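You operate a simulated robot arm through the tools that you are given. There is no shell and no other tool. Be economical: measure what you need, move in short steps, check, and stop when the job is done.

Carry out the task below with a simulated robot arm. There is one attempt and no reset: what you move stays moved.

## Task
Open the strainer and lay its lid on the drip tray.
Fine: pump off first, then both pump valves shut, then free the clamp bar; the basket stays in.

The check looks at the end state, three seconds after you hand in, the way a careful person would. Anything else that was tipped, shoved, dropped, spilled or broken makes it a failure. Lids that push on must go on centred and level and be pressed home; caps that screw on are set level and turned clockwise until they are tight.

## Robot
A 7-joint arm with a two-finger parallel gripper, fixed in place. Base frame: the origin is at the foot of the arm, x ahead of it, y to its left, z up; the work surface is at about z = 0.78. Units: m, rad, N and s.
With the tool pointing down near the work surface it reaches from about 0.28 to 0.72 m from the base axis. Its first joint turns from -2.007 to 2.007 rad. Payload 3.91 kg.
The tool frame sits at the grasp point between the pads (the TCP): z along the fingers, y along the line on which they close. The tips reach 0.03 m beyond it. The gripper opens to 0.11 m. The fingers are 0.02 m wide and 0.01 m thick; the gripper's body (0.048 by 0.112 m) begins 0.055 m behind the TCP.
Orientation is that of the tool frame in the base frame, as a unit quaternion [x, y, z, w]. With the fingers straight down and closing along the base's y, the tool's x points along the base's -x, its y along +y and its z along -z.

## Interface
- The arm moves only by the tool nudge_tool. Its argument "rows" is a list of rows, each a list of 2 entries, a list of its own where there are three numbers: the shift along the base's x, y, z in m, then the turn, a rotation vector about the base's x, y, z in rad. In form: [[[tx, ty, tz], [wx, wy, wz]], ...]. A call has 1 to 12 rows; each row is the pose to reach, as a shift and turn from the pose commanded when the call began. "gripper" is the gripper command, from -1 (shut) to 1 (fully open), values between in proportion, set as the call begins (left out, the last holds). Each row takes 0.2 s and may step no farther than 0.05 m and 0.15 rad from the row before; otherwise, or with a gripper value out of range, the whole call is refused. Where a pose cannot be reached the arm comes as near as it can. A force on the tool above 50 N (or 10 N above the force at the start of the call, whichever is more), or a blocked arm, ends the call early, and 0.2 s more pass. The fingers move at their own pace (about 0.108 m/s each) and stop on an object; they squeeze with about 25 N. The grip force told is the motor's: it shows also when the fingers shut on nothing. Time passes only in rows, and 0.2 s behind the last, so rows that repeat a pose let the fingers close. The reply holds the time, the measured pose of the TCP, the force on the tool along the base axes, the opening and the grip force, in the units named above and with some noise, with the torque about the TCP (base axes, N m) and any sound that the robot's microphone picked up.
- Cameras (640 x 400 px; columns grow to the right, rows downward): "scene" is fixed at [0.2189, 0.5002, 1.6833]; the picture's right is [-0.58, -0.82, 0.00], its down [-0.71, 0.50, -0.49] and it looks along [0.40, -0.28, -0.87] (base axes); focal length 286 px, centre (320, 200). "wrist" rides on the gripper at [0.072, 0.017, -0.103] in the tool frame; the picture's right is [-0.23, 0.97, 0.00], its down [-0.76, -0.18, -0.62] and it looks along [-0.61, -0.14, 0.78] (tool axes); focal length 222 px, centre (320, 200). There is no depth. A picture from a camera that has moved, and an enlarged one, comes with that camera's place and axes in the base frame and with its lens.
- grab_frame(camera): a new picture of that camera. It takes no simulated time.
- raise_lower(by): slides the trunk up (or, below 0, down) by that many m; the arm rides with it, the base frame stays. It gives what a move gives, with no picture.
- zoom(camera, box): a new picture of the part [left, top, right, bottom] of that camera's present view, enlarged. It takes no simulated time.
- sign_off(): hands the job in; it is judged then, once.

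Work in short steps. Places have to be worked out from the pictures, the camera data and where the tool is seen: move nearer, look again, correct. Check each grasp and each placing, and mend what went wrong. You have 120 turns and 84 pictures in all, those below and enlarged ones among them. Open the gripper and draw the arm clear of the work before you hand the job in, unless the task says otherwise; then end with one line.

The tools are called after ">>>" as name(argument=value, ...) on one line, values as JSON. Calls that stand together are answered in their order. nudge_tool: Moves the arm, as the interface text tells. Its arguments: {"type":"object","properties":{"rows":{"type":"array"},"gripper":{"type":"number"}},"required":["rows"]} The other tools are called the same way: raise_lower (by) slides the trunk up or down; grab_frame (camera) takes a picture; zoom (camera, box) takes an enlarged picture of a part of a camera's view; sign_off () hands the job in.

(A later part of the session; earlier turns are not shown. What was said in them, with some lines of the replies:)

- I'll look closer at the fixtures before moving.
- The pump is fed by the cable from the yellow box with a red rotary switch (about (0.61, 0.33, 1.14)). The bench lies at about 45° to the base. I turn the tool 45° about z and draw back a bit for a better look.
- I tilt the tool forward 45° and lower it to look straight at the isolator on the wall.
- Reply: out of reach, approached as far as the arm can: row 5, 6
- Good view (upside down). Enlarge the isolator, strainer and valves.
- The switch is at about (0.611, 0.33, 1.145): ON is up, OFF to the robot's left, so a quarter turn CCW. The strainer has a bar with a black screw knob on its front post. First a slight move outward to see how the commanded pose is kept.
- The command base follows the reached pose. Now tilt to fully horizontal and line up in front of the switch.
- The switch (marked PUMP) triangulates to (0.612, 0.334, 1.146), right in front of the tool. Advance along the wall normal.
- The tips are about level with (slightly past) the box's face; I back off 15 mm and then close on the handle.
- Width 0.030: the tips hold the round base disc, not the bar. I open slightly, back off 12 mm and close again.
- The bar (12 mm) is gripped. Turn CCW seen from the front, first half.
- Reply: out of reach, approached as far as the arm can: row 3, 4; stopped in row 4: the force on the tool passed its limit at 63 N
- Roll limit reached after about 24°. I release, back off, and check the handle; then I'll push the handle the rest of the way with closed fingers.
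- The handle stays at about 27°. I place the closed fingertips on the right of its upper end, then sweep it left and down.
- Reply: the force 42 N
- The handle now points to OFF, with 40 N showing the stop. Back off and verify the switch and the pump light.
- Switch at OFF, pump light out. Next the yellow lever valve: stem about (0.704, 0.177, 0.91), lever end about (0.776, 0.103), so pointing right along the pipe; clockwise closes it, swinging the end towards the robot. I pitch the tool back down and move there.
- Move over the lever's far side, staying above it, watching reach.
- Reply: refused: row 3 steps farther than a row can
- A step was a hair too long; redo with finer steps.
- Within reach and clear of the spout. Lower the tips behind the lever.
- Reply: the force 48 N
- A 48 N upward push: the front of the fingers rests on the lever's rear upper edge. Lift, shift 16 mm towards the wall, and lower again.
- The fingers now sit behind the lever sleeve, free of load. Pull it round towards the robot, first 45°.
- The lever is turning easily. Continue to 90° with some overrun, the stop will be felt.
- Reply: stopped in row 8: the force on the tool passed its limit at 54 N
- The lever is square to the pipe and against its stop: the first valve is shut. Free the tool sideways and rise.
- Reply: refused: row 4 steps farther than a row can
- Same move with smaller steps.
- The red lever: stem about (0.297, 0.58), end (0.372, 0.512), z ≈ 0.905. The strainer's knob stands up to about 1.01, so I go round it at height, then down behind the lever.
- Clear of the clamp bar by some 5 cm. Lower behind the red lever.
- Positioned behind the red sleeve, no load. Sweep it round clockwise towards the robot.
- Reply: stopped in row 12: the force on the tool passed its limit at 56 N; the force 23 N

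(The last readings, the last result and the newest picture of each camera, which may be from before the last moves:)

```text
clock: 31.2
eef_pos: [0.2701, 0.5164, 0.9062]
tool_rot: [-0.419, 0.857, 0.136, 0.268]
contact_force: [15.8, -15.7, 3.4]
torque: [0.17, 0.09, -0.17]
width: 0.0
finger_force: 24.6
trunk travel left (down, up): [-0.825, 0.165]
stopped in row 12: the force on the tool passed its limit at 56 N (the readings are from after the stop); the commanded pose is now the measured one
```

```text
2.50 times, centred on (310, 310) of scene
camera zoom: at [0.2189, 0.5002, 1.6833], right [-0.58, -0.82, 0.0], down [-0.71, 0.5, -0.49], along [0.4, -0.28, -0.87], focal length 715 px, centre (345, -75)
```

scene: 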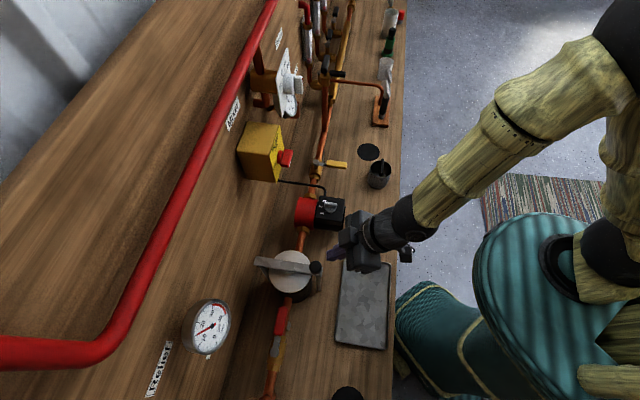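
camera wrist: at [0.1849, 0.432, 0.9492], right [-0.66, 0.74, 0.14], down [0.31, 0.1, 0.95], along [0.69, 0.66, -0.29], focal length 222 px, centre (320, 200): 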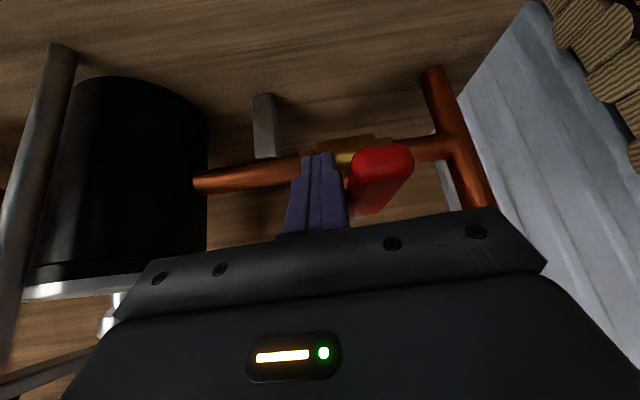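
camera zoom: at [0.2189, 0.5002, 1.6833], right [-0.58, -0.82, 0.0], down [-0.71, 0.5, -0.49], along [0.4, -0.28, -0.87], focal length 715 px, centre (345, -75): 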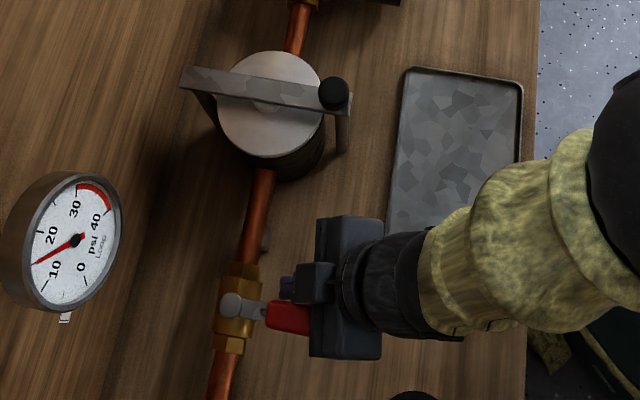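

Red valve shut too. Free the tool, rise, and back off to study the strainer clamp.

>>> nudge_tool(rows=[[[0.007, -0.007, 0], [0, 0, 0]], [[0.005, -0.009, 0.045], [0, 0, 0]], [[0.0, -0.015, 0.09], [0, 0, 0]], [[-0.005, -0.045, 0.125], [0, 0, 0]], [[-0.01, -0.08, 0.15], [0, 0, 0]], [[-0.015, -0.12, 0.17], [0, 0, 0]], [[-0.021, -0.16, 0.17], [0, 0, 0]]], gripper=1)

>>> grab_frame(camera="wrist")

```text
clock: 31.7
eef_pos: [0.2949, 0.494, 0.9102]
tool_rot: [-0.41, 0.864, 0.123, 0.266]
contact_force: [40.1, -31.7, -2.0]
torque: [0.15, 0.17, -0.49]
width: 0.0646
finger_force: 0.1
trunk travel left (down, up): [-0.825, 0.165]
stopped in row 2: the force on the tool passed its limit at 57 N (the readings are from after the stop); the commanded pose is now the measured one
```

```text
43 pictures are left
camera wrist: at [0.2059, 0.4131, 0.9556], right [-0.63, 0.76, 0.12], down [0.31, 0.11, 0.94], along [0.71, 0.64, -0.31], focal length 222 px, centre (320, 200)
```

wrist: 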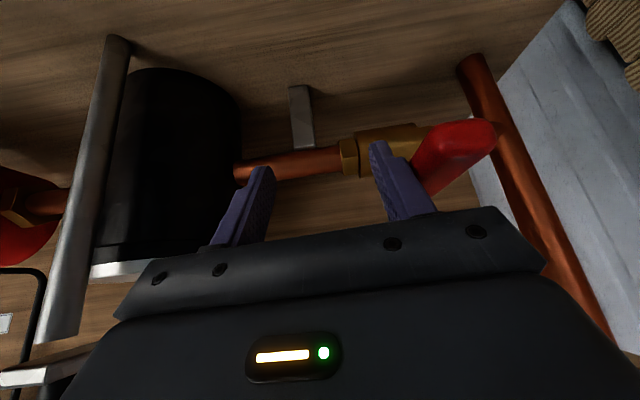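

Opening the fingers pressed against the lever (towards its stop, harmless). Close again and then rise.

>>> nudge_tool(rows=[[[0, 0, 0], [0, 0, 0]], [[0, 0, 0], [0, 0, 0]], [[0, 0, 0.04], [0, 0, 0]], [[0, -0.01, 0.08], [0, 0, 0]], [[-0.005, -0.045, 0.115], [0, 0, 0]], [[-0.01, -0.08, 0.145], [0, 0, 0]], [[-0.02, -0.12, 0.17], [0, 0, 0]], [[-0.03, -0.15, 0.17], [0, 0, 0]]], gripper=-1)

>>> grab_frame(camera="wrist")

>>> zoom(camera="scene", box=[240, 230, 400, 360])

```text
clock: 33.5
eef_pos: [0.2481, 0.3519, 1.0829]
tool_rot: [-0.419, 0.859, 0.129, 0.263]
contact_force: [-0.7, -0.2, 0.3]
torque: [-0.02, -0.02, 0.02]
width: 0.0001
finger_force: 24.6
trunk travel left (down, up): [-0.825, 0.165]
```

```text
42 pictures are left
camera wrist: at [0.1627, 0.2688, 1.1279], right [-0.65, 0.75, 0.13], down [0.31, 0.11, 0.94], along [0.69, 0.65, -0.31], focal length 222 px, centre (320, 200)
```

wrist: 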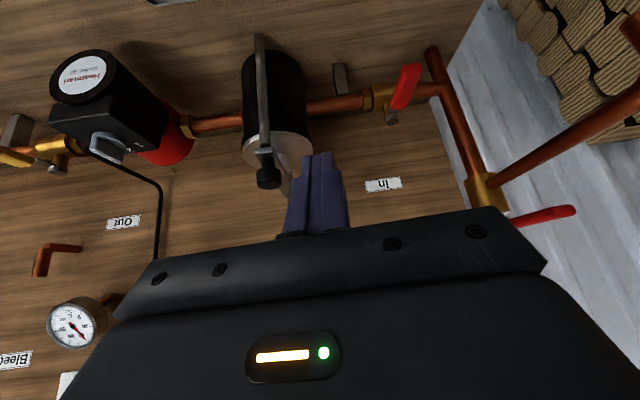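

```text
3.08 times, centred on (320, 295) of scene
camera zoom: at [0.2189, 0.5002, 1.6833], right [-0.58, -0.82, 0.0], down [-0.71, 0.5, -0.49], along [0.4, -0.28, -0.87], focal length 880 px, centre (320, -92)
```

zoom: 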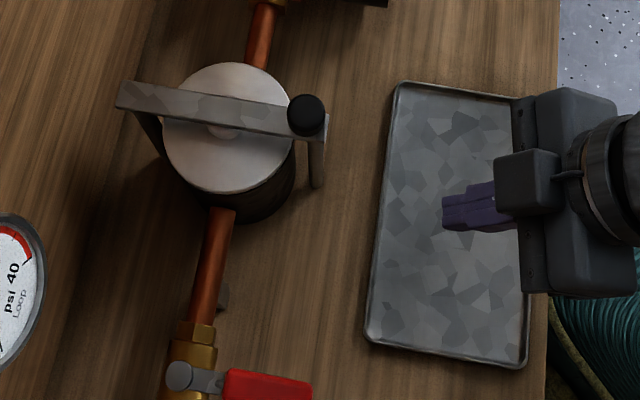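

Zoom in on the clamp from this angle.

>>> zoom(camera="wrist", box=[210, 20, 340, 215])

>>> zoom(camera="scene", box=[260, 240, 330, 300])

```text
2.05 times, centred on (275, 118) of wrist
camera zoom: at [0.1627, 0.2688, 1.1279], right [-0.65, 0.75, 0.13], down [0.31, 0.11, 0.94], along [0.69, 0.65, -0.31], focal length 456 px, centre (412, 369)
```

zoom: 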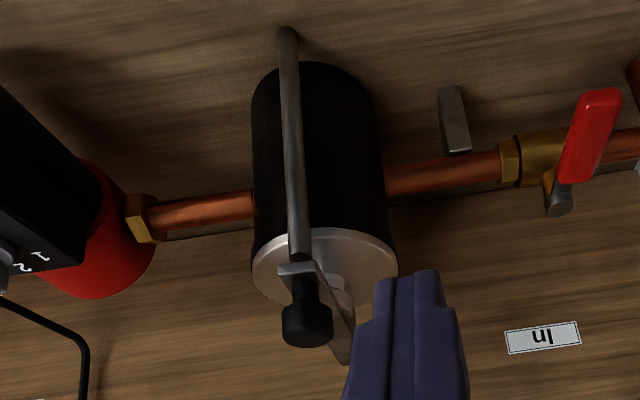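

```text
6.67 times, centred on (295, 270) of scene
camera zoom: at [0.2189, 0.5002, 1.6833], right [-0.58, -0.82, 0.0], down [-0.71, 0.5, -0.49], along [0.4, -0.28, -0.87], focal length 1906 px, centre (487, -267)
```

zoom: 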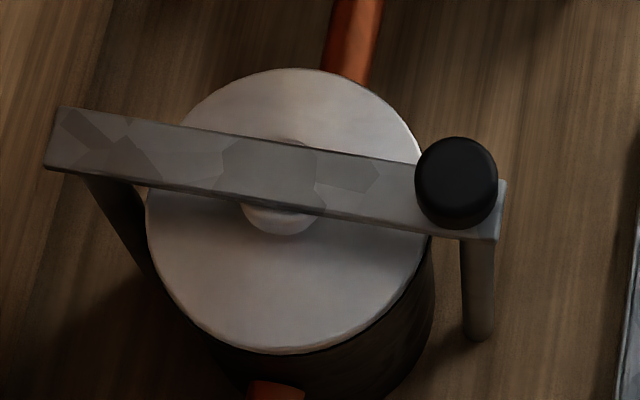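

Knob cap (Ø≈30 mm) at about (0.385, 0.397, 1.005) atop the front end of the bar. I set the tool vertical first and turn it clockwise so there is room for a long CCW turn.

>>> nudge_tool(rows=[[[0, 0, 0.01], [-0.117, 0.091, 0]], [[0, 0, 0.02], [-0.234, 0.182, 0]], [[0, 0, 0.03], [-0.351, 0.273, 0]], [[0, 0, 0.03], [-0.469, 0.365, 0]]])

>>> nudge_tool(rows=[[[0, 0, 0], [0, 0, -0.145]], [[0, 0, 0], [0, 0, -0.29]], [[0, 0, 0], [0, 0, -0.435]], [[0, 0, 0], [0, 0, -0.58]], [[0, 0, 0], [0, 0, -0.725]], [[0, 0, 0], [0, 0, -0.87]], [[0, 0, 0], [0, 0, -1.015]], [[0, 0, 0], [0, 0, -1.16]], [[0, 0, 0], [0, 0, -1.305]], [[0, 0, 0], [0, 0, -1.45]]], gripper=-0.1)

>>> nudge_tool(rows=[[[0, 0, 0], [0, 0, -0.14]], [[0, 0, 0], [0, 0, -0.28]], [[0, 0, 0], [0, 0, -0.42]], [[0, 0, 0], [0, 0, -0.56]], [[0, 0, 0], [0, 0, -0.7]], [[0, 0, 0], [0, 0, -0.84]], [[0, 0, 0], [0, 0, -0.98]], [[0, 0, 0], [0, 0, -1.12]], [[0, 0, 0], [0, 0, -1.26]]])

```text
clock: 34.5
eef_pos: [0.2493, 0.3548, 1.1121]
tool_rot: [-0.439, 0.899, -0.001, -0.001]
contact_force: [-0.6, 0.2, 1.3]
torque: [-0.01, -0.01, -0.02]
width: 0.0
finger_force: 24.9
trunk travel left (down, up): [-0.825, 0.165]
```

```text
clock: 36.7
eef_pos: [0.2491, 0.3526, 1.1113]
tool_rot: [0.27, 0.963, -0.001, 0.0]
contact_force: [-0.2, 0.5, -0.2]
torque: [0.02, 0.01, -0.01]
width: 0.0495
finger_force: 0.1
trunk travel left (down, up): [-0.825, 0.165]
```

```text
clock: 38.7
eef_pos: [0.2488, 0.3543, 1.1132]
tool_rot: [0.785, 0.619, -0.001, 0.0]
contact_force: [-1.0, -0.3, 0.5]
torque: [0.01, -0.01, -0.01]
width: 0.0496
finger_force: 0.1
trunk travel left (down, up): [-0.825, 0.165]
```

Good yaw range. Move over the knob and check alignment.

>>> nudge_tool(rows=[[[0.045, 0.014, 0], [0, 0, 0]], [[0.09, 0.028, 0], [0, 0, 0]], [[0.136, 0.043, 0], [0, 0, 0]], [[0.136, 0.043, -0.04], [0, 0, 0]]])

>>> grab_frame(camera="wrist")

>>> zoom(camera="scene", box=[240, 200, 400, 320])

```text
clock: 39.7
eef_pos: [0.3876, 0.3974, 1.0708]
tool_rot: [0.784, 0.62, -0.001, 0.0]
contact_force: [0.0, -0.2, -0.7]
torque: [-0.03, 0.0, -0.03]
width: 0.0495
finger_force: 0.1
trunk travel left (down, up): [-0.825, 0.165]
```

```text
38 pictures are left
camera wrist: at [0.4207, 0.464, 1.1736], right [0.9, -0.45, 0.0], down [-0.35, -0.7, 0.62], along [-0.28, -0.56, -0.78], focal length 222 px, centre (320, 200)
```

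wrist: 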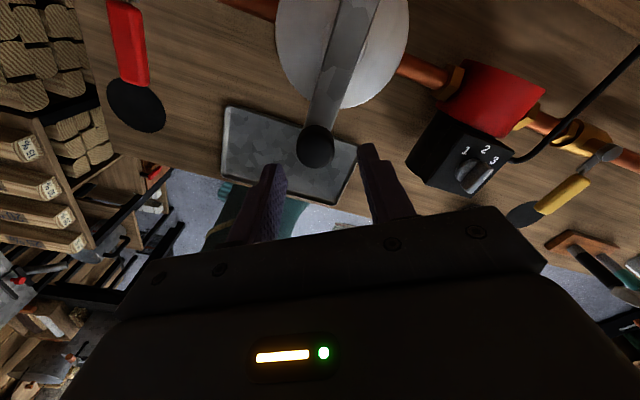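

```text
3.33 times, centred on (320, 260) of scene
camera zoom: at [0.2189, 0.5002, 1.6833], right [-0.58, -0.82, 0.0], down [-0.71, 0.5, -0.49], along [0.4, -0.28, -0.87], focal length 953 px, centre (320, 0)
```

zoom: 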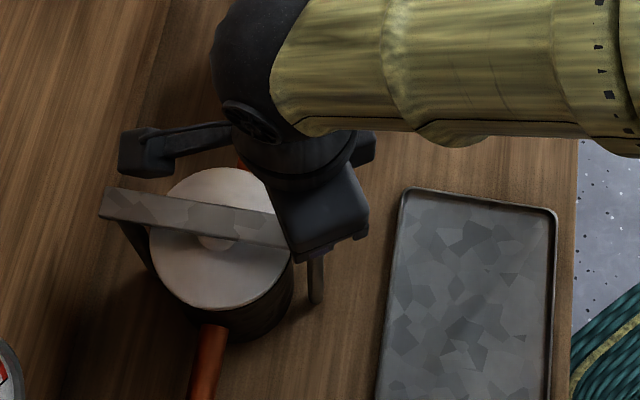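

Aligned within 4 mm. Lower over the knob and close.

>>> nudge_tool(rows=[[[-0.003, -0.001, -0.03], [0, 0, 0]], [[-0.003, -0.001, -0.062], [0, 0, 0]]])

>>> nudge_tool(rows=[[[0, 0, 0], [0, 0, 0]], [[0, 0, 0], [0, 0, 0]]], gripper=-1)

>>> grab_frame(camera="wrist")

```text
clock: 40.3
eef_pos: [0.3848, 0.3949, 1.0091]
tool_rot: [0.785, 0.62, -0.001, -0.001]
contact_force: [-0.1, -0.3, -0.2]
torque: [0.0, -0.02, -0.03]
width: 0.0496
finger_force: 0.1
trunk travel left (down, up): [-0.825, 0.165]
```

```text
clock: 40.9
eef_pos: [0.3844, 0.3907, 1.0085]
tool_rot: [0.785, 0.62, -0.002, 0.0]
contact_force: [4.2, -10.1, -2.8]
torque: [-0.56, 0.31, -1.41]
width: 0.0363
finger_force: 45.2
trunk travel left (down, up): [-0.825, 0.165]
```

```text
36 pictures are left
camera wrist: at [0.4177, 0.4585, 1.1116], right [0.89, -0.45, 0.0], down [-0.35, -0.7, 0.63], along [-0.28, -0.56, -0.78], focal length 222 px, centre (320, 200)
```

wrist: 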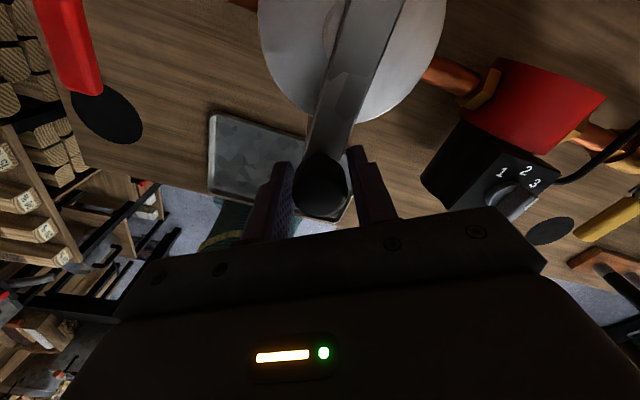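

Width 36 mm with twist: the tips catch the bar's edge below the knob. Open, rise 11 mm and close again.

>>> nudge_tool(rows=[[[0, 0, 0], [0, 0, 0]], [[0, 0.003, 0.011], [0, 0, 0]]], gripper=-0.1)

>>> nudge_tool(rows=[[[0, 0, 0], [0, 0, 0]], [[0, 0, 0], [0, 0, 0]]], gripper=-1)

```text
clock: 41.5
eef_pos: [0.3829, 0.397, 1.0203]
tool_rot: [0.784, 0.621, -0.001, 0.0]
contact_force: [-0.4, -0.2, -0.6]
torque: [-0.01, -0.04, 0.0]
width: 0.0493
finger_force: 0.0
trunk travel left (down, up): [-0.825, 0.165]
```

```text
clock: 42.1
eef_pos: [0.3829, 0.3989, 1.0202]
tool_rot: [0.784, 0.621, -0.001, 0.0]
contact_force: [2.5, 2.2, 1.7]
torque: [-0.07, -0.05, -0.13]
width: 0.0289
finger_force: 45.0
trunk travel left (down, up): [-0.825, 0.165]
```

Cap gripped at 29 mm. Turn CCW, watching torque and height.

>>> nudge_tool(rows=[[[0, 0, 0], [0, 0, 0.14]], [[0, 0, 0], [0, 0, 0.28]], [[0, 0, 0], [0, 0, 0.42]], [[0, 0, 0], [0, 0, 0.56]], [[0, 0, 0], [0, 0, 0.7]]])

>>> zoom(camera="scene", box=[240, 200, 400, 320])

```text
clock: 43.3
eef_pos: [0.3831, 0.3977, 1.0197]
tool_rot: [0.523, 0.852, -0.001, 0.0]
contact_force: [4.5, -1.4, -0.5]
torque: [0.24, 0.05, -0.47]
width: 0.029
finger_force: 44.7
trunk travel left (down, up): [-0.825, 0.165]
```

```text
3.33 times, centred on (320, 260) of scene
camera zoom: at [0.2189, 0.5002, 1.6833], right [-0.58, -0.82, 0.0], down [-0.71, 0.5, -0.49], along [0.4, -0.28, -0.87], focal length 953 px, centre (320, 0)
```

zoom: 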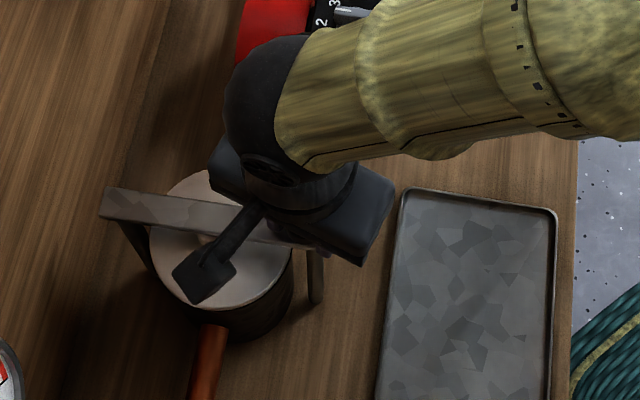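

Resisting torque 0.47 N·m — either the screw is turning stiffly or the pads slip. Continue and watch.

>>> nudge_tool(rows=[[[0, 0, 0], [0, 0, 0.145]], [[0, 0, 0], [0, 0, 0.29]], [[0, 0, 0], [0, 0, 0.435]], [[0, 0, 0], [0, 0, 0.58]], [[0, 0, 0], [0, 0, 0.725]], [[0, 0, 0], [0, 0, 0.87]], [[0, 0, 0], [0, 0, 1.015]], [[0, 0, 0], [0, 0, 1.16]], [[0, 0, 0], [0, 0, 1.305]], [[0, 0, 0], [0, 0, 1.45]]])

>>> grab_frame(camera="wrist")

```text
clock: 45.1
eef_pos: [0.3785, 0.3953, 1.0161]
tool_rot: [-0.032, 0.999, -0.01, -0.008]
contact_force: [0.1, -0.4, 0.6]
torque: [-0.01, 0.05, 0.03]
width: 0.0
finger_force: 37.7
trunk travel left (down, up): [-0.825, 0.165]
stopped in row 9: the force on the tool passed its limit at 62 N (the readings are from after the stop); the commanded pose is now the measured one
```

```text
34 pictures are left
camera wrist: at [0.3068, 0.409, 1.1207], right [0.16, 0.99, -0.02], down [0.78, -0.11, 0.61], along [0.6, -0.12, -0.79], focal length 222 px, centre (320, 200)
```

wrist: 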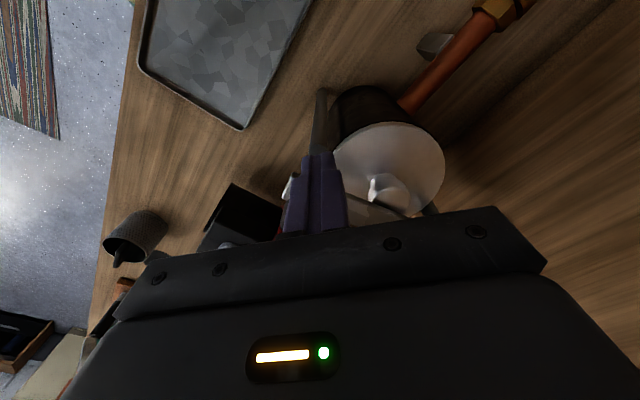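

The pads slid off. See what happened to the knob and bar.

>>> nudge_tool(rows=[[[0, 0, 0.04], [0, 0, 0]], [[-0.02, -0.02, 0.08], [0, 0, 0]], [[-0.05, -0.05, 0.1], [0, 0, 0]]])

>>> zoom(camera="scene", box=[240, 220, 360, 320])

>>> grab_frame(camera="wrist")

```text
clock: 46.0
eef_pos: [0.3236, 0.3413, 1.1183]
tool_rot: [-0.034, 0.999, -0.01, -0.007]
contact_force: [1.3, -0.6, -0.6]
torque: [-0.01, 0.01, -0.04]
width: 0.0
finger_force: 37.7
trunk travel left (down, up): [-0.825, 0.165]
```

```text
4.00 times, centred on (300, 270) of scene
camera zoom: at [0.2189, 0.5002, 1.6833], right [-0.58, -0.82, 0.0], down [-0.71, 0.5, -0.49], along [0.4, -0.28, -0.87], focal length 1144 px, centre (400, -80)
```

zoom: 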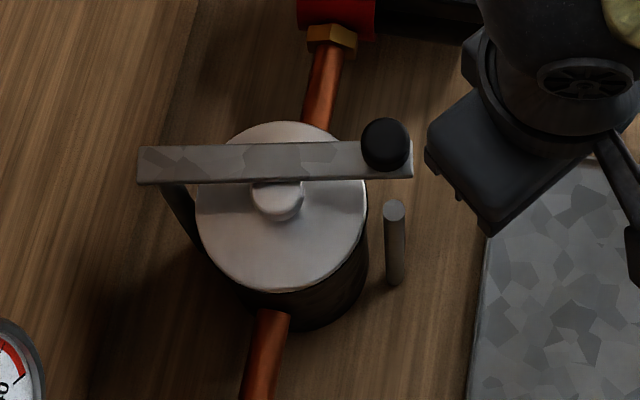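

```text
32 pictures are left
camera wrist: at [0.2518, 0.3549, 1.2225], right [0.16, 0.99, -0.02], down [0.78, -0.12, 0.61], along [0.6, -0.12, -0.79], focal length 222 px, centre (320, 200)
```

wrist: 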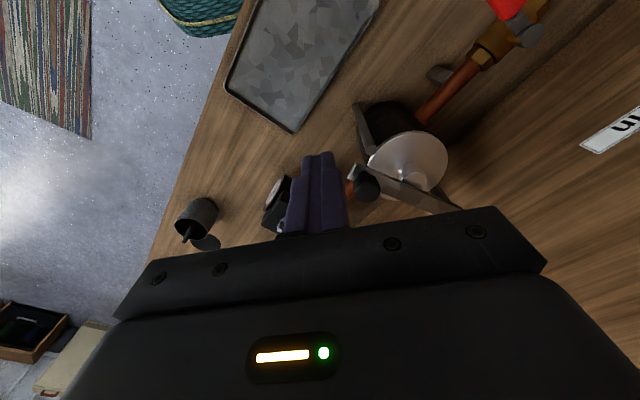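

The knob is only a grip: the bar pivots on its rear post and has already swung about 11° off the front post. I'll push it on round to the right with closed fingers against the knob's left side.

>>> nudge_tool(rows=[[[0.0, 0.04, 0], [0, 0, 0]], [[0.02, 0.06, 0], [0, 0, 0]], [[0.0497, 0.0603, 0], [0, 0, 0]], [[0.0497, 0.0603, -0.04], [0, 0, 0]], [[0.0497, 0.0603, -0.08], [0, 0, 0]], [[0.0497, 0.0603, -0.105], [0, 0, 0]]])

>>> nudge_tool(rows=[[[0.021, -0.0157, 0], [0, 0, 0]], [[0.0368, -0.027, 0], [0, 0, 0]], [[0.054, -0.0361, 0], [0, 0, 0]], [[0.0723, -0.0429, 0], [0, 0, 0]], [[0.0912, -0.0473, 0], [0, 0, 0]]])

>>> zoom(camera="scene", box=[240, 200, 380, 320])

```text
clock: 47.4
eef_pos: [0.3768, 0.4034, 1.011]
tool_rot: [-0.033, 0.999, -0.01, -0.008]
contact_force: [-0.8, -0.2, 0.1]
torque: [-0.01, 0.01, 0.01]
width: 0.0001
finger_force: 38.0
trunk travel left (down, up): [-0.825, 0.165]
```

```text
clock: 48.5
eef_pos: [0.4683, 0.356, 1.0119]
tool_rot: [-0.033, 0.999, -0.01, -0.009]
contact_force: [-0.1, 0.0, -0.6]
torque: [-0.04, -0.01, 0.01]
width: 0.0001
finger_force: 37.8
trunk travel left (down, up): [-0.825, 0.165]
```

```text
3.33 times, centred on (310, 260) of scene
camera zoom: at [0.2189, 0.5002, 1.6833], right [-0.58, -0.82, 0.0], down [-0.71, 0.5, -0.49], along [0.4, -0.28, -0.87], focal length 953 px, centre (353, 0)
```

zoom: 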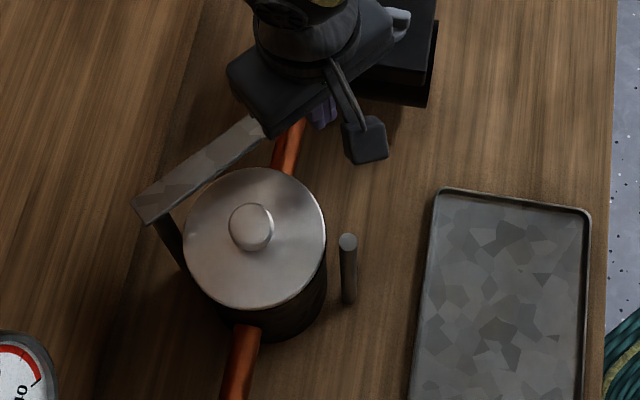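

Bar is off the lid. Push a bit further to about 70° for gripper room.

>>> nudge_tool(rows=[[[0.0194, -0.0019, 0], [0, 0, 0]], [[0.0389, -0.0012, 0], [0, 0, 0]], [[0.058, 0.002, 0], [0, 0, 0]], [[0.0768, 0.0077, 0], [0, 0, 0]]])

>>> nudge_tool(rows=[[[-0.02, -0.02, 0.0], [0, 0, 0]], [[-0.04, -0.04, 0.02], [0, 0, 0]], [[-0.06, -0.06, 0.05], [0, 0, 0]], [[-0.09, -0.06, 0.08], [0, 0, 0]], [[-0.12, -0.04, 0.1], [0, 0, 0]], [[-0.16, -0.02, 0.11], [0, 0, 0]]])

>>> grab_frame(camera="wrist")

>>> zoom(camera="scene", box=[240, 200, 400, 350])

```text
clock: 49.5
eef_pos: [0.5366, 0.3638, 1.0127]
tool_rot: [-0.033, 0.999, -0.012, -0.012]
contact_force: [-35.9, -18.9, -2.0]
torque: [1.55, -3.25, -0.56]
width: 0.0
finger_force: 37.8
trunk travel left (down, up): [-0.825, 0.165]
```

```text
clock: 51.0
eef_pos: [0.3816, 0.3445, 1.1214]
tool_rot: [-0.033, 0.999, -0.01, -0.007]
contact_force: [-0.4, 0.6, 0.0]
torque: [-0.02, -0.01, -0.02]
width: 0.0
finger_force: 37.9
trunk travel left (down, up): [-0.825, 0.165]
```

```text
30 pictures are left
camera wrist: at [0.3098, 0.3578, 1.2253], right [0.16, 0.99, -0.02], down [0.78, -0.12, 0.61], along [0.6, -0.12, -0.79], focal length 222 px, centre (320, 200)
```

wrist: 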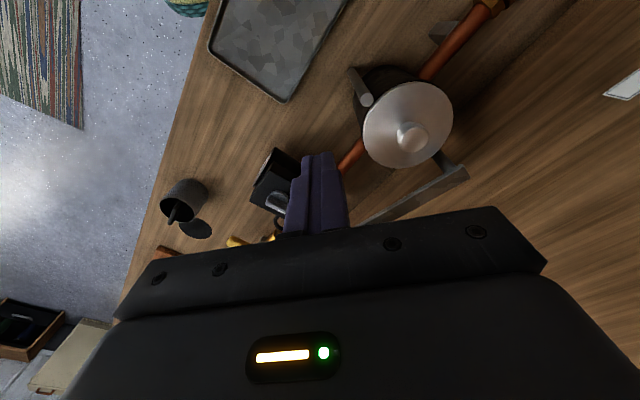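

```text
2.67 times, centred on (320, 275) of scene
camera zoom: at [0.2189, 0.5002, 1.6833], right [-0.58, -0.82, 0.0], down [-0.71, 0.5, -0.49], along [0.4, -0.28, -0.87], focal length 763 px, centre (320, 0)
```

zoom: 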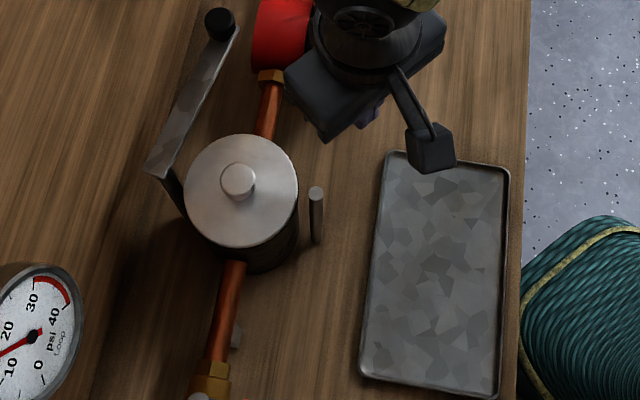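

Bar is fully aside, lid exposed. Lid knob at about (0.430, 0.447), top z ≈ 0.965; the tray centre at about (0.268, 0.304). Move above the lid knob.

>>> nudge_tool(rows=[[[0.016, 0.034, 0], [0, 0, 0]], [[0.032, 0.068, 0], [0, 0, 0]], [[0.048, 0.1025, 0], [0, 0, 0]], [[0.048, 0.1025, -0.04], [0, 0, 0]], [[0.048, 0.1025, -0.08], [0, 0, 0]]], gripper=0.1)

>>> grab_frame(camera="wrist")

>>> zoom(camera="scene", box=[240, 200, 400, 350])

```text
clock: 52.1
eef_pos: [0.4334, 0.4482, 1.0392]
tool_rot: [-0.032, 0.999, -0.01, -0.009]
contact_force: [1.1, 0.0, 0.0]
torque: [0.0, -0.01, -0.01]
width: 0.0605
finger_force: 0.1
trunk travel left (down, up): [-0.825, 0.165]
```

```text
28 pictures are left
camera wrist: at [0.3604, 0.4608, 1.1438], right [0.16, 0.99, -0.02], down [0.78, -0.12, 0.61], along [0.6, -0.12, -0.79], focal length 222 px, centre (320, 200)
```

wrist: 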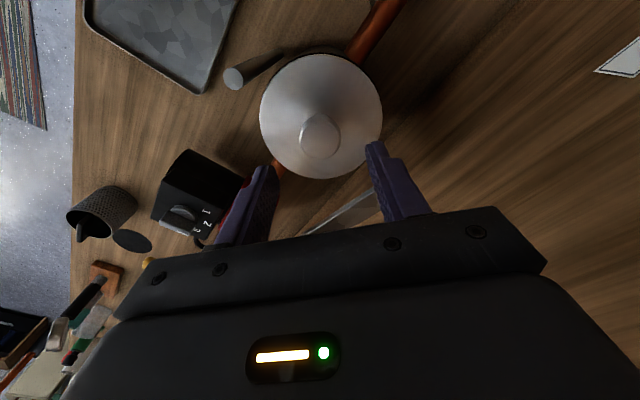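

```text
2.67 times, centred on (320, 275) of scene
camera zoom: at [0.2189, 0.5002, 1.6833], right [-0.58, -0.82, 0.0], down [-0.71, 0.5, -0.49], along [0.4, -0.28, -0.87], focal length 763 px, centre (320, 0)
```

zoom: 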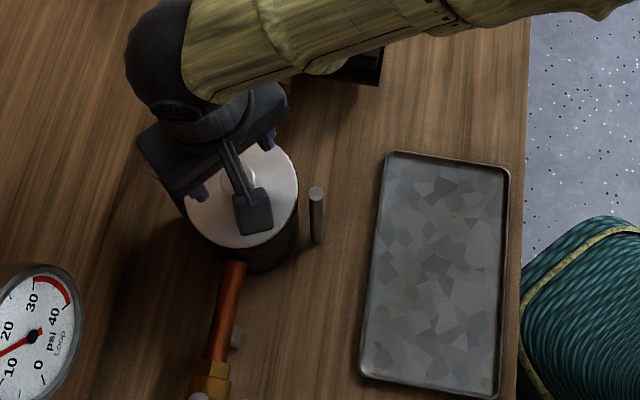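

Fine adjust (x −6 mm, straighten a 1.5° tilt) and lower onto the knob with small steps.

>>> nudge_tool(rows=[[[-0.006, -0.001, -0.02], [0.0206, -0.0174, 0]], [[-0.006, -0.001, -0.042], [0.0206, -0.0174, 0]], [[-0.006, -0.001, -0.056], [0.0206, -0.0174, 0]]])

>>> nudge_tool(rows=[[[0, 0, 0], [0, 0, 0]], [[0, 0, 0], [0, 0, 0]]], gripper=-1)

>>> grab_frame(camera="wrist")

```text
clock: 53.0
eef_pos: [0.4265, 0.4462, 0.9854]
tool_rot: [-0.032, 0.999, 0.0, 0.002]
contact_force: [-0.5, 0.2, 0.3]
torque: [0.0, -0.01, 0.06]
width: 0.0604
finger_force: 0.0
trunk travel left (down, up): [-0.825, 0.165]
```

```text
clock: 53.5
eef_pos: [0.426, 0.4436, 0.9859]
tool_rot: [-0.032, 0.999, 0.0, 0.0]
contact_force: [0.1, -1.1, -0.2]
torque: [0.02, -0.1, -0.05]
width: 0.0331
finger_force: 25.0
trunk travel left (down, up): [-0.825, 0.165]
```

```text
26 pictures are left
camera wrist: at [0.3531, 0.4566, 1.09], right [0.16, 0.99, 0.0], down [0.77, -0.13, 0.62], along [0.62, -0.1, -0.78], focal length 222 px, centre (320, 200)
```

wrist: 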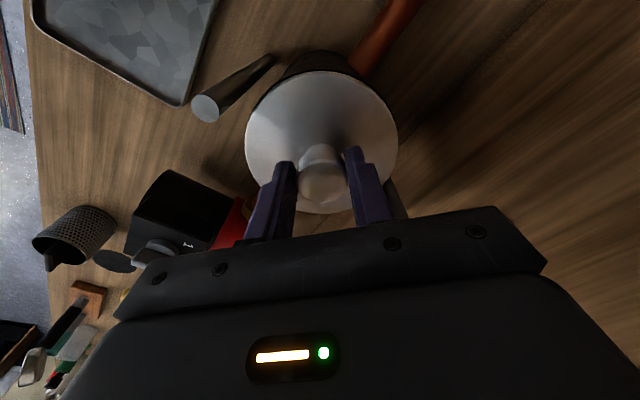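

Pads are on the knob (33 mm). Lift gently.

>>> nudge_tool(rows=[[[0, 0, 0], [0, 0, 0]], [[0, 0, 0.004], [0, 0, 0]], [[0, 0, 0.01], [0, 0, 0]], [[0, 0, 0.02], [0, 0, 0]]])

>>> grab_frame(camera="wrist")

```text
clock: 54.5
eef_pos: [0.4268, 0.4463, 1.0085]
tool_rot: [-0.033, 0.999, 0.001, 0.001]
contact_force: [0.6, 0.0, -1.7]
torque: [0.0, 0.0, 0.06]
width: 0.033
finger_force: 24.4
trunk travel left (down, up): [-0.825, 0.165]
```

```text
25 pictures are left
camera wrist: at [0.3526, 0.457, 1.1108], right [0.16, 0.99, 0.0], down [0.77, -0.13, 0.62], along [0.62, -0.1, -0.78], focal length 222 px, centre (320, 200)
```

wrist: 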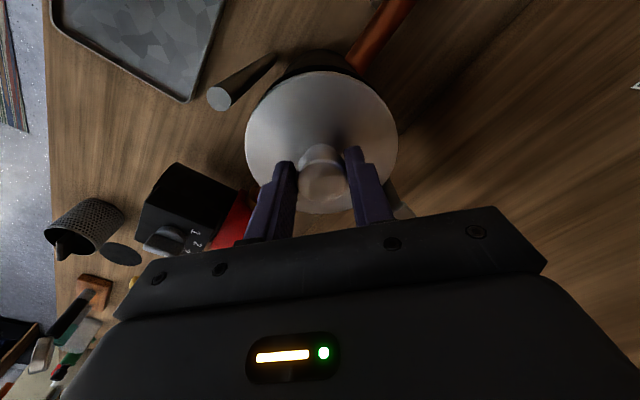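

The lid follows. Lift straight up another 10 cm and check underneath.

>>> nudge_tool(rows=[[[0, 0, 0.02], [0, 0, 0]], [[0, 0, 0.04], [0, 0, 0]], [[0, 0, 0.06], [0, 0, 0]], [[0, 0, 0.08], [0, 0, 0]], [[0, 0, 0.1], [0, 0, 0]]])

>>> grab_frame(camera="scene")

>>> grab_frame(camera="wrist")

```text
clock: 55.8
eef_pos: [0.4251, 0.4454, 1.1074]
tool_rot: [-0.033, 0.999, 0.0, 0.001]
contact_force: [0.0, 0.4, -2.0]
torque: [-0.04, -0.04, 0.03]
width: 0.033
finger_force: 25.2
trunk travel left (down, up): [-0.825, 0.165]
```

```text
24 pictures are left
```

scene: 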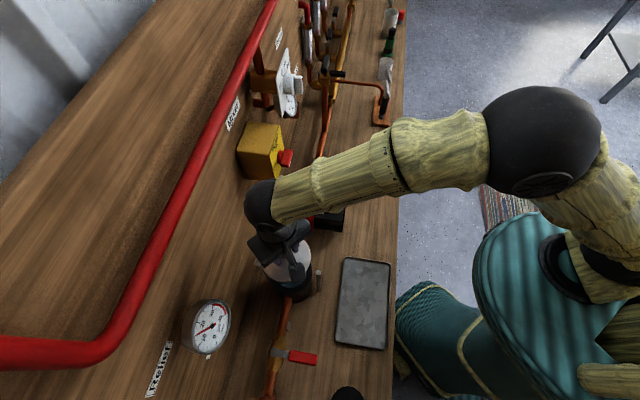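

```text
23 pictures are left
camera wrist: at [0.3514, 0.4566, 1.2105], right [0.16, 0.99, 0.0], down [0.77, -0.13, 0.62], along [0.62, -0.1, -0.78], focal length 222 px, centre (320, 200)
```

wrist: 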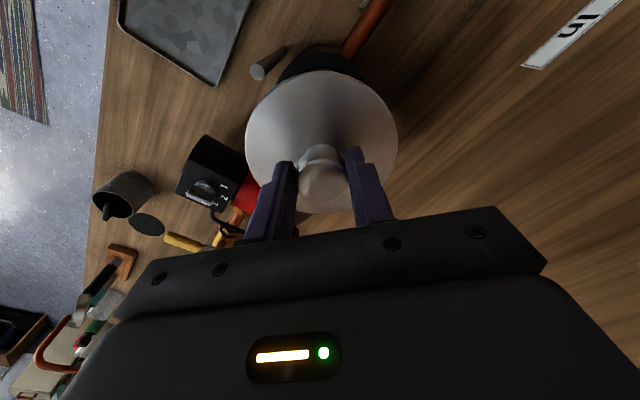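

Lid held level. Carry it over the tray and lower most of the way.

>>> nudge_tool(rows=[[[-0.03, -0.028, 0.01], [0, 0, 0]], [[-0.06, -0.056, 0.01], [0, 0, 0]], [[-0.09, -0.084, 0.01], [0, 0, 0]], [[-0.12, -0.112, 0.01], [0, 0, 0]], [[-0.153, -0.14, 0.01], [0, 0, 0]], [[-0.153, -0.14, -0.035], [0, 0, 0]], [[-0.153, -0.14, -0.08], [0, 0, 0]], [[-0.153, -0.14, -0.12], [0, 0, 0]], [[-0.153, -0.14, -0.16], [0, 0, 0]], [[-0.153, -0.14, -0.2], [0, 0, 0]]])

>>> grab_frame(camera="scene")

>>> grab_frame(camera="wrist")

```text
clock: 58.0
eef_pos: [0.2765, 0.3066, 0.9044]
tool_rot: [-0.033, 0.999, 0.001, 0.002]
contact_force: [0.2, 0.6, -2.9]
torque: [-0.02, -0.01, 0.01]
width: 0.033
finger_force: 25.1
trunk travel left (down, up): [-0.825, 0.165]
```

```text
22 pictures are left
```

scene: 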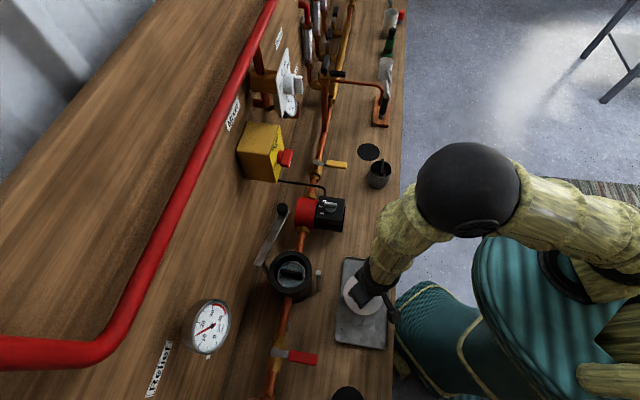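

```text
21 pictures are left
camera wrist: at [0.2033, 0.3183, 1.0081], right [0.16, 0.99, 0.0], down [0.77, -0.13, 0.62], along [0.62, -0.1, -0.78], focal length 222 px, centre (320, 200)
```

wrist: 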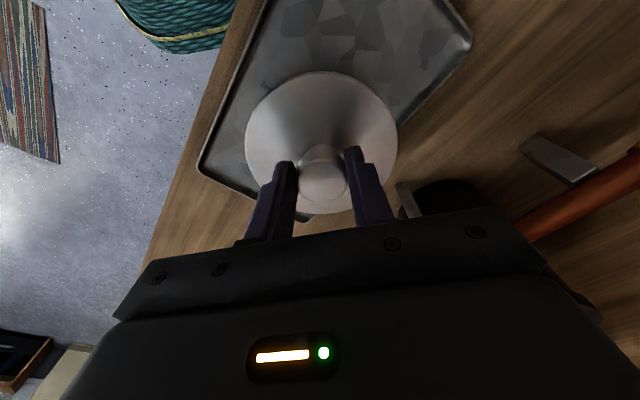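

The basket remains in the strainer; the lid is centred above the tray. Lower gently until contact.

>>> nudge_tool(rows=[[[0, 0, -0.03], [0, 0, 0]], [[0, 0, -0.05], [0, 0, 0]], [[0, 0, -0.058], [0, 0, 0]], [[0, 0, -0.064], [0, 0, 0]]])

>>> zoom(camera="scene", box=[320, 240, 420, 360])

```text
clock: 59.0
eef_pos: [0.2748, 0.3052, 0.8419]
tool_rot: [-0.033, 0.999, 0.0, 0.001]
contact_force: [0.2, -0.4, -3.0]
torque: [0.0, 0.01, 0.01]
width: 0.0329
finger_force: 24.8
trunk travel left (down, up): [-0.825, 0.165]
```

```text
3.33 times, centred on (370, 300) of scene
camera zoom: at [0.2189, 0.5002, 1.6833], right [-0.58, -0.82, 0.0], down [-0.71, 0.5, -0.49], along [0.4, -0.28, -0.87], focal length 953 px, centre (153, -133)
```

zoom: 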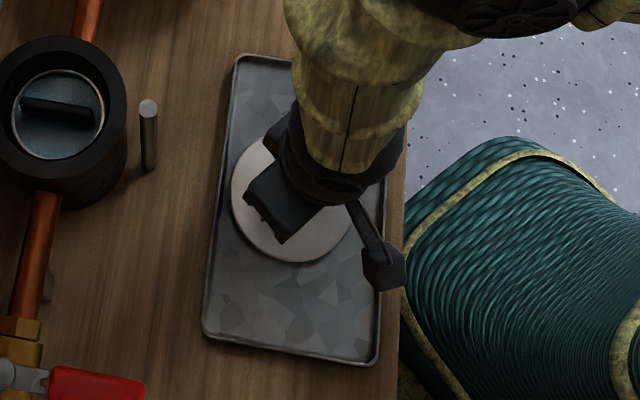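

Shift 1 cm toward the robot to centre it, then keep lowering in small steps.

>>> nudge_tool(rows=[[[-0.007, -0.007, 0], [0, 0, 0]], [[-0.007, -0.007, -0.005], [0, 0, 0]], [[-0.007, -0.007, -0.01], [0, 0, 0]]])

>>> nudge_tool(rows=[[[0, 0, -0.003], [0, 0, 0]], [[0, 0, -0.006], [0, 0, 0]]])

```text
clock: 59.8
eef_pos: [0.266, 0.2973, 0.835]
tool_rot: [-0.032, 0.999, 0.003, 0.003]
contact_force: [5.0, -3.0, 31.4]
torque: [-0.63, -0.17, -0.01]
width: 0.0328
finger_force: 24.9
trunk travel left (down, up): [-0.825, 0.165]
```

```text
clock: 60.1
eef_pos: [0.2683, 0.2971, 0.8343]
tool_rot: [-0.032, 0.999, 0.002, 0.002]
contact_force: [-6.0, -4.8, 30.0]
torque: [-0.37, -0.02, 0.1]
width: 0.0329
finger_force: 25.2
trunk travel left (down, up): [-0.825, 0.165]
stopped in row 1: the force on the tool passed its limit at 54 N (the readings are from after the stop); the commanded pose is now the measured one
```

Contact at z≈0.834, consistent with the tray floor. Open partly and look.

>>> nudge_tool(rows=[[[0, 0, 0.001], [0, 0, 0]], [[0, 0, 0.001], [0, 0, 0]]], gripper=0.1)

>>> nudge_tool(rows=[[[0, 0, 0.03], [0, 0, 0]], [[0, 0, 0.07], [0, 0, 0]], [[0, 0, 0.11], [0, 0, 0]], [[0, 0, 0.15], [0, 0, 0]], [[0.02, -0.04, 0.17], [0, 0, 0]], [[0.04, -0.08, 0.19], [0, 0, 0]], [[0.06, -0.12, 0.21], [0, 0, 0]], [[0.08, -0.16, 0.23], [0, 0, 0]]])

>>> grab_frame(camera="scene")

>>> zoom(camera="scene", box=[240, 200, 410, 370])

>>> grab_frame(camera="wrist")

```text
clock: 60.7
eef_pos: [0.2681, 0.2997, 0.8323]
tool_rot: [-0.032, 0.999, 0.002, 0.003]
contact_force: [0.0, -0.4, 0.0]
torque: [-0.02, 0.02, 0.05]
width: 0.0605
finger_force: 0.0
trunk travel left (down, up): [-0.825, 0.165]
```

```text
clock: 62.5
eef_pos: [0.3489, 0.1382, 1.0644]
tool_rot: [-0.033, 0.999, 0.002, 0.002]
contact_force: [0.5, 0.2, -0.1]
torque: [0.01, 0.0, 0.0]
width: 0.0606
finger_force: 0.1
trunk travel left (down, up): [-0.825, 0.165]
```

```text
19 pictures are left
```

scene: 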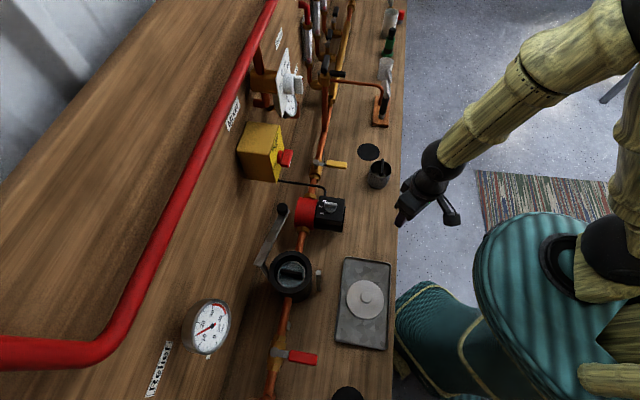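

```text
2.35 times, centred on (325, 285) of scene
camera zoom: at [0.2189, 0.5002, 1.6833], right [-0.58, -0.82, 0.0], down [-0.71, 0.5, -0.49], along [0.4, -0.28, -0.87], focal length 673 px, centre (308, 0)
```

zoom: 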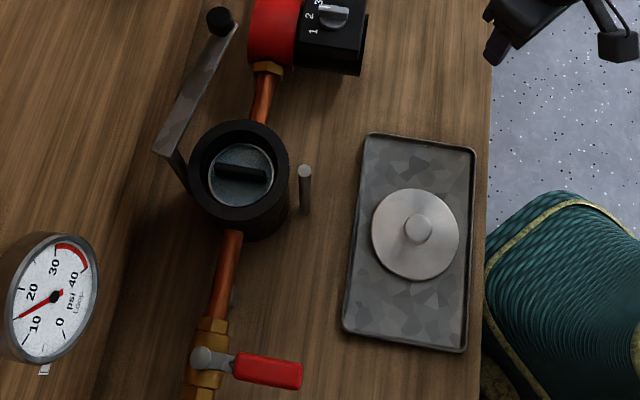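

```text
17 pictures are left
camera wrist: at [0.2748, 0.1494, 1.1676], right [0.16, 0.99, 0.01], down [0.77, -0.13, 0.63], along [0.62, -0.1, -0.78], focal length 222 px, centre (320, 200)
```

wrist: 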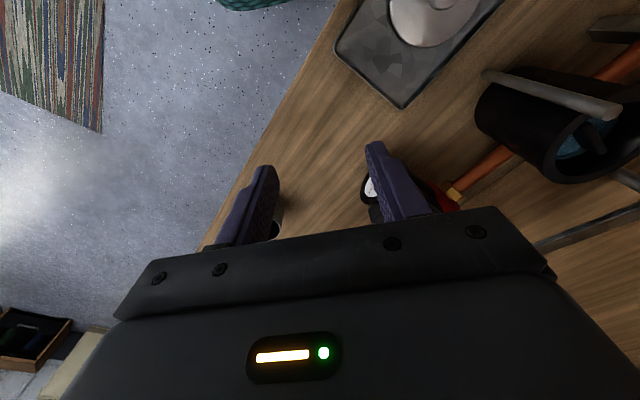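

The lid lies flat inside the tray, basket in place. A last look at the yellow valve and isolator before handing in.

>>> zoom(camera="scene", box=[230, 110, 400, 236])

```text
3.17 times, centred on (315, 173) of scene
camera zoom: at [0.2189, 0.5002, 1.6833], right [-0.58, -0.82, 0.0], down [-0.71, 0.5, -0.49], along [0.4, -0.28, -0.87], focal length 908 px, centre (336, 286)
```

zoom: 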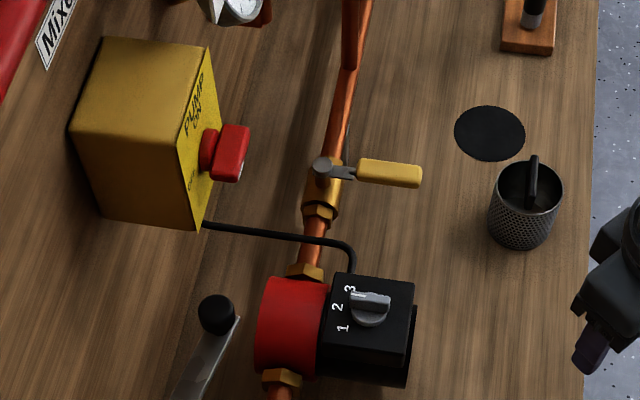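

Both levers stand square to the pipe, the switch is at OFF and the pump light is out. The lid is on the tray and the arm is clear, so I hand in.

>>> sign_off()

```text
The job is handed in.
```

The strainer is open and its lid lies flat on the drip tray: the pump was switched off first, then both pump valves were shut, then the clamp bar was swung aside, and the basket is still in.
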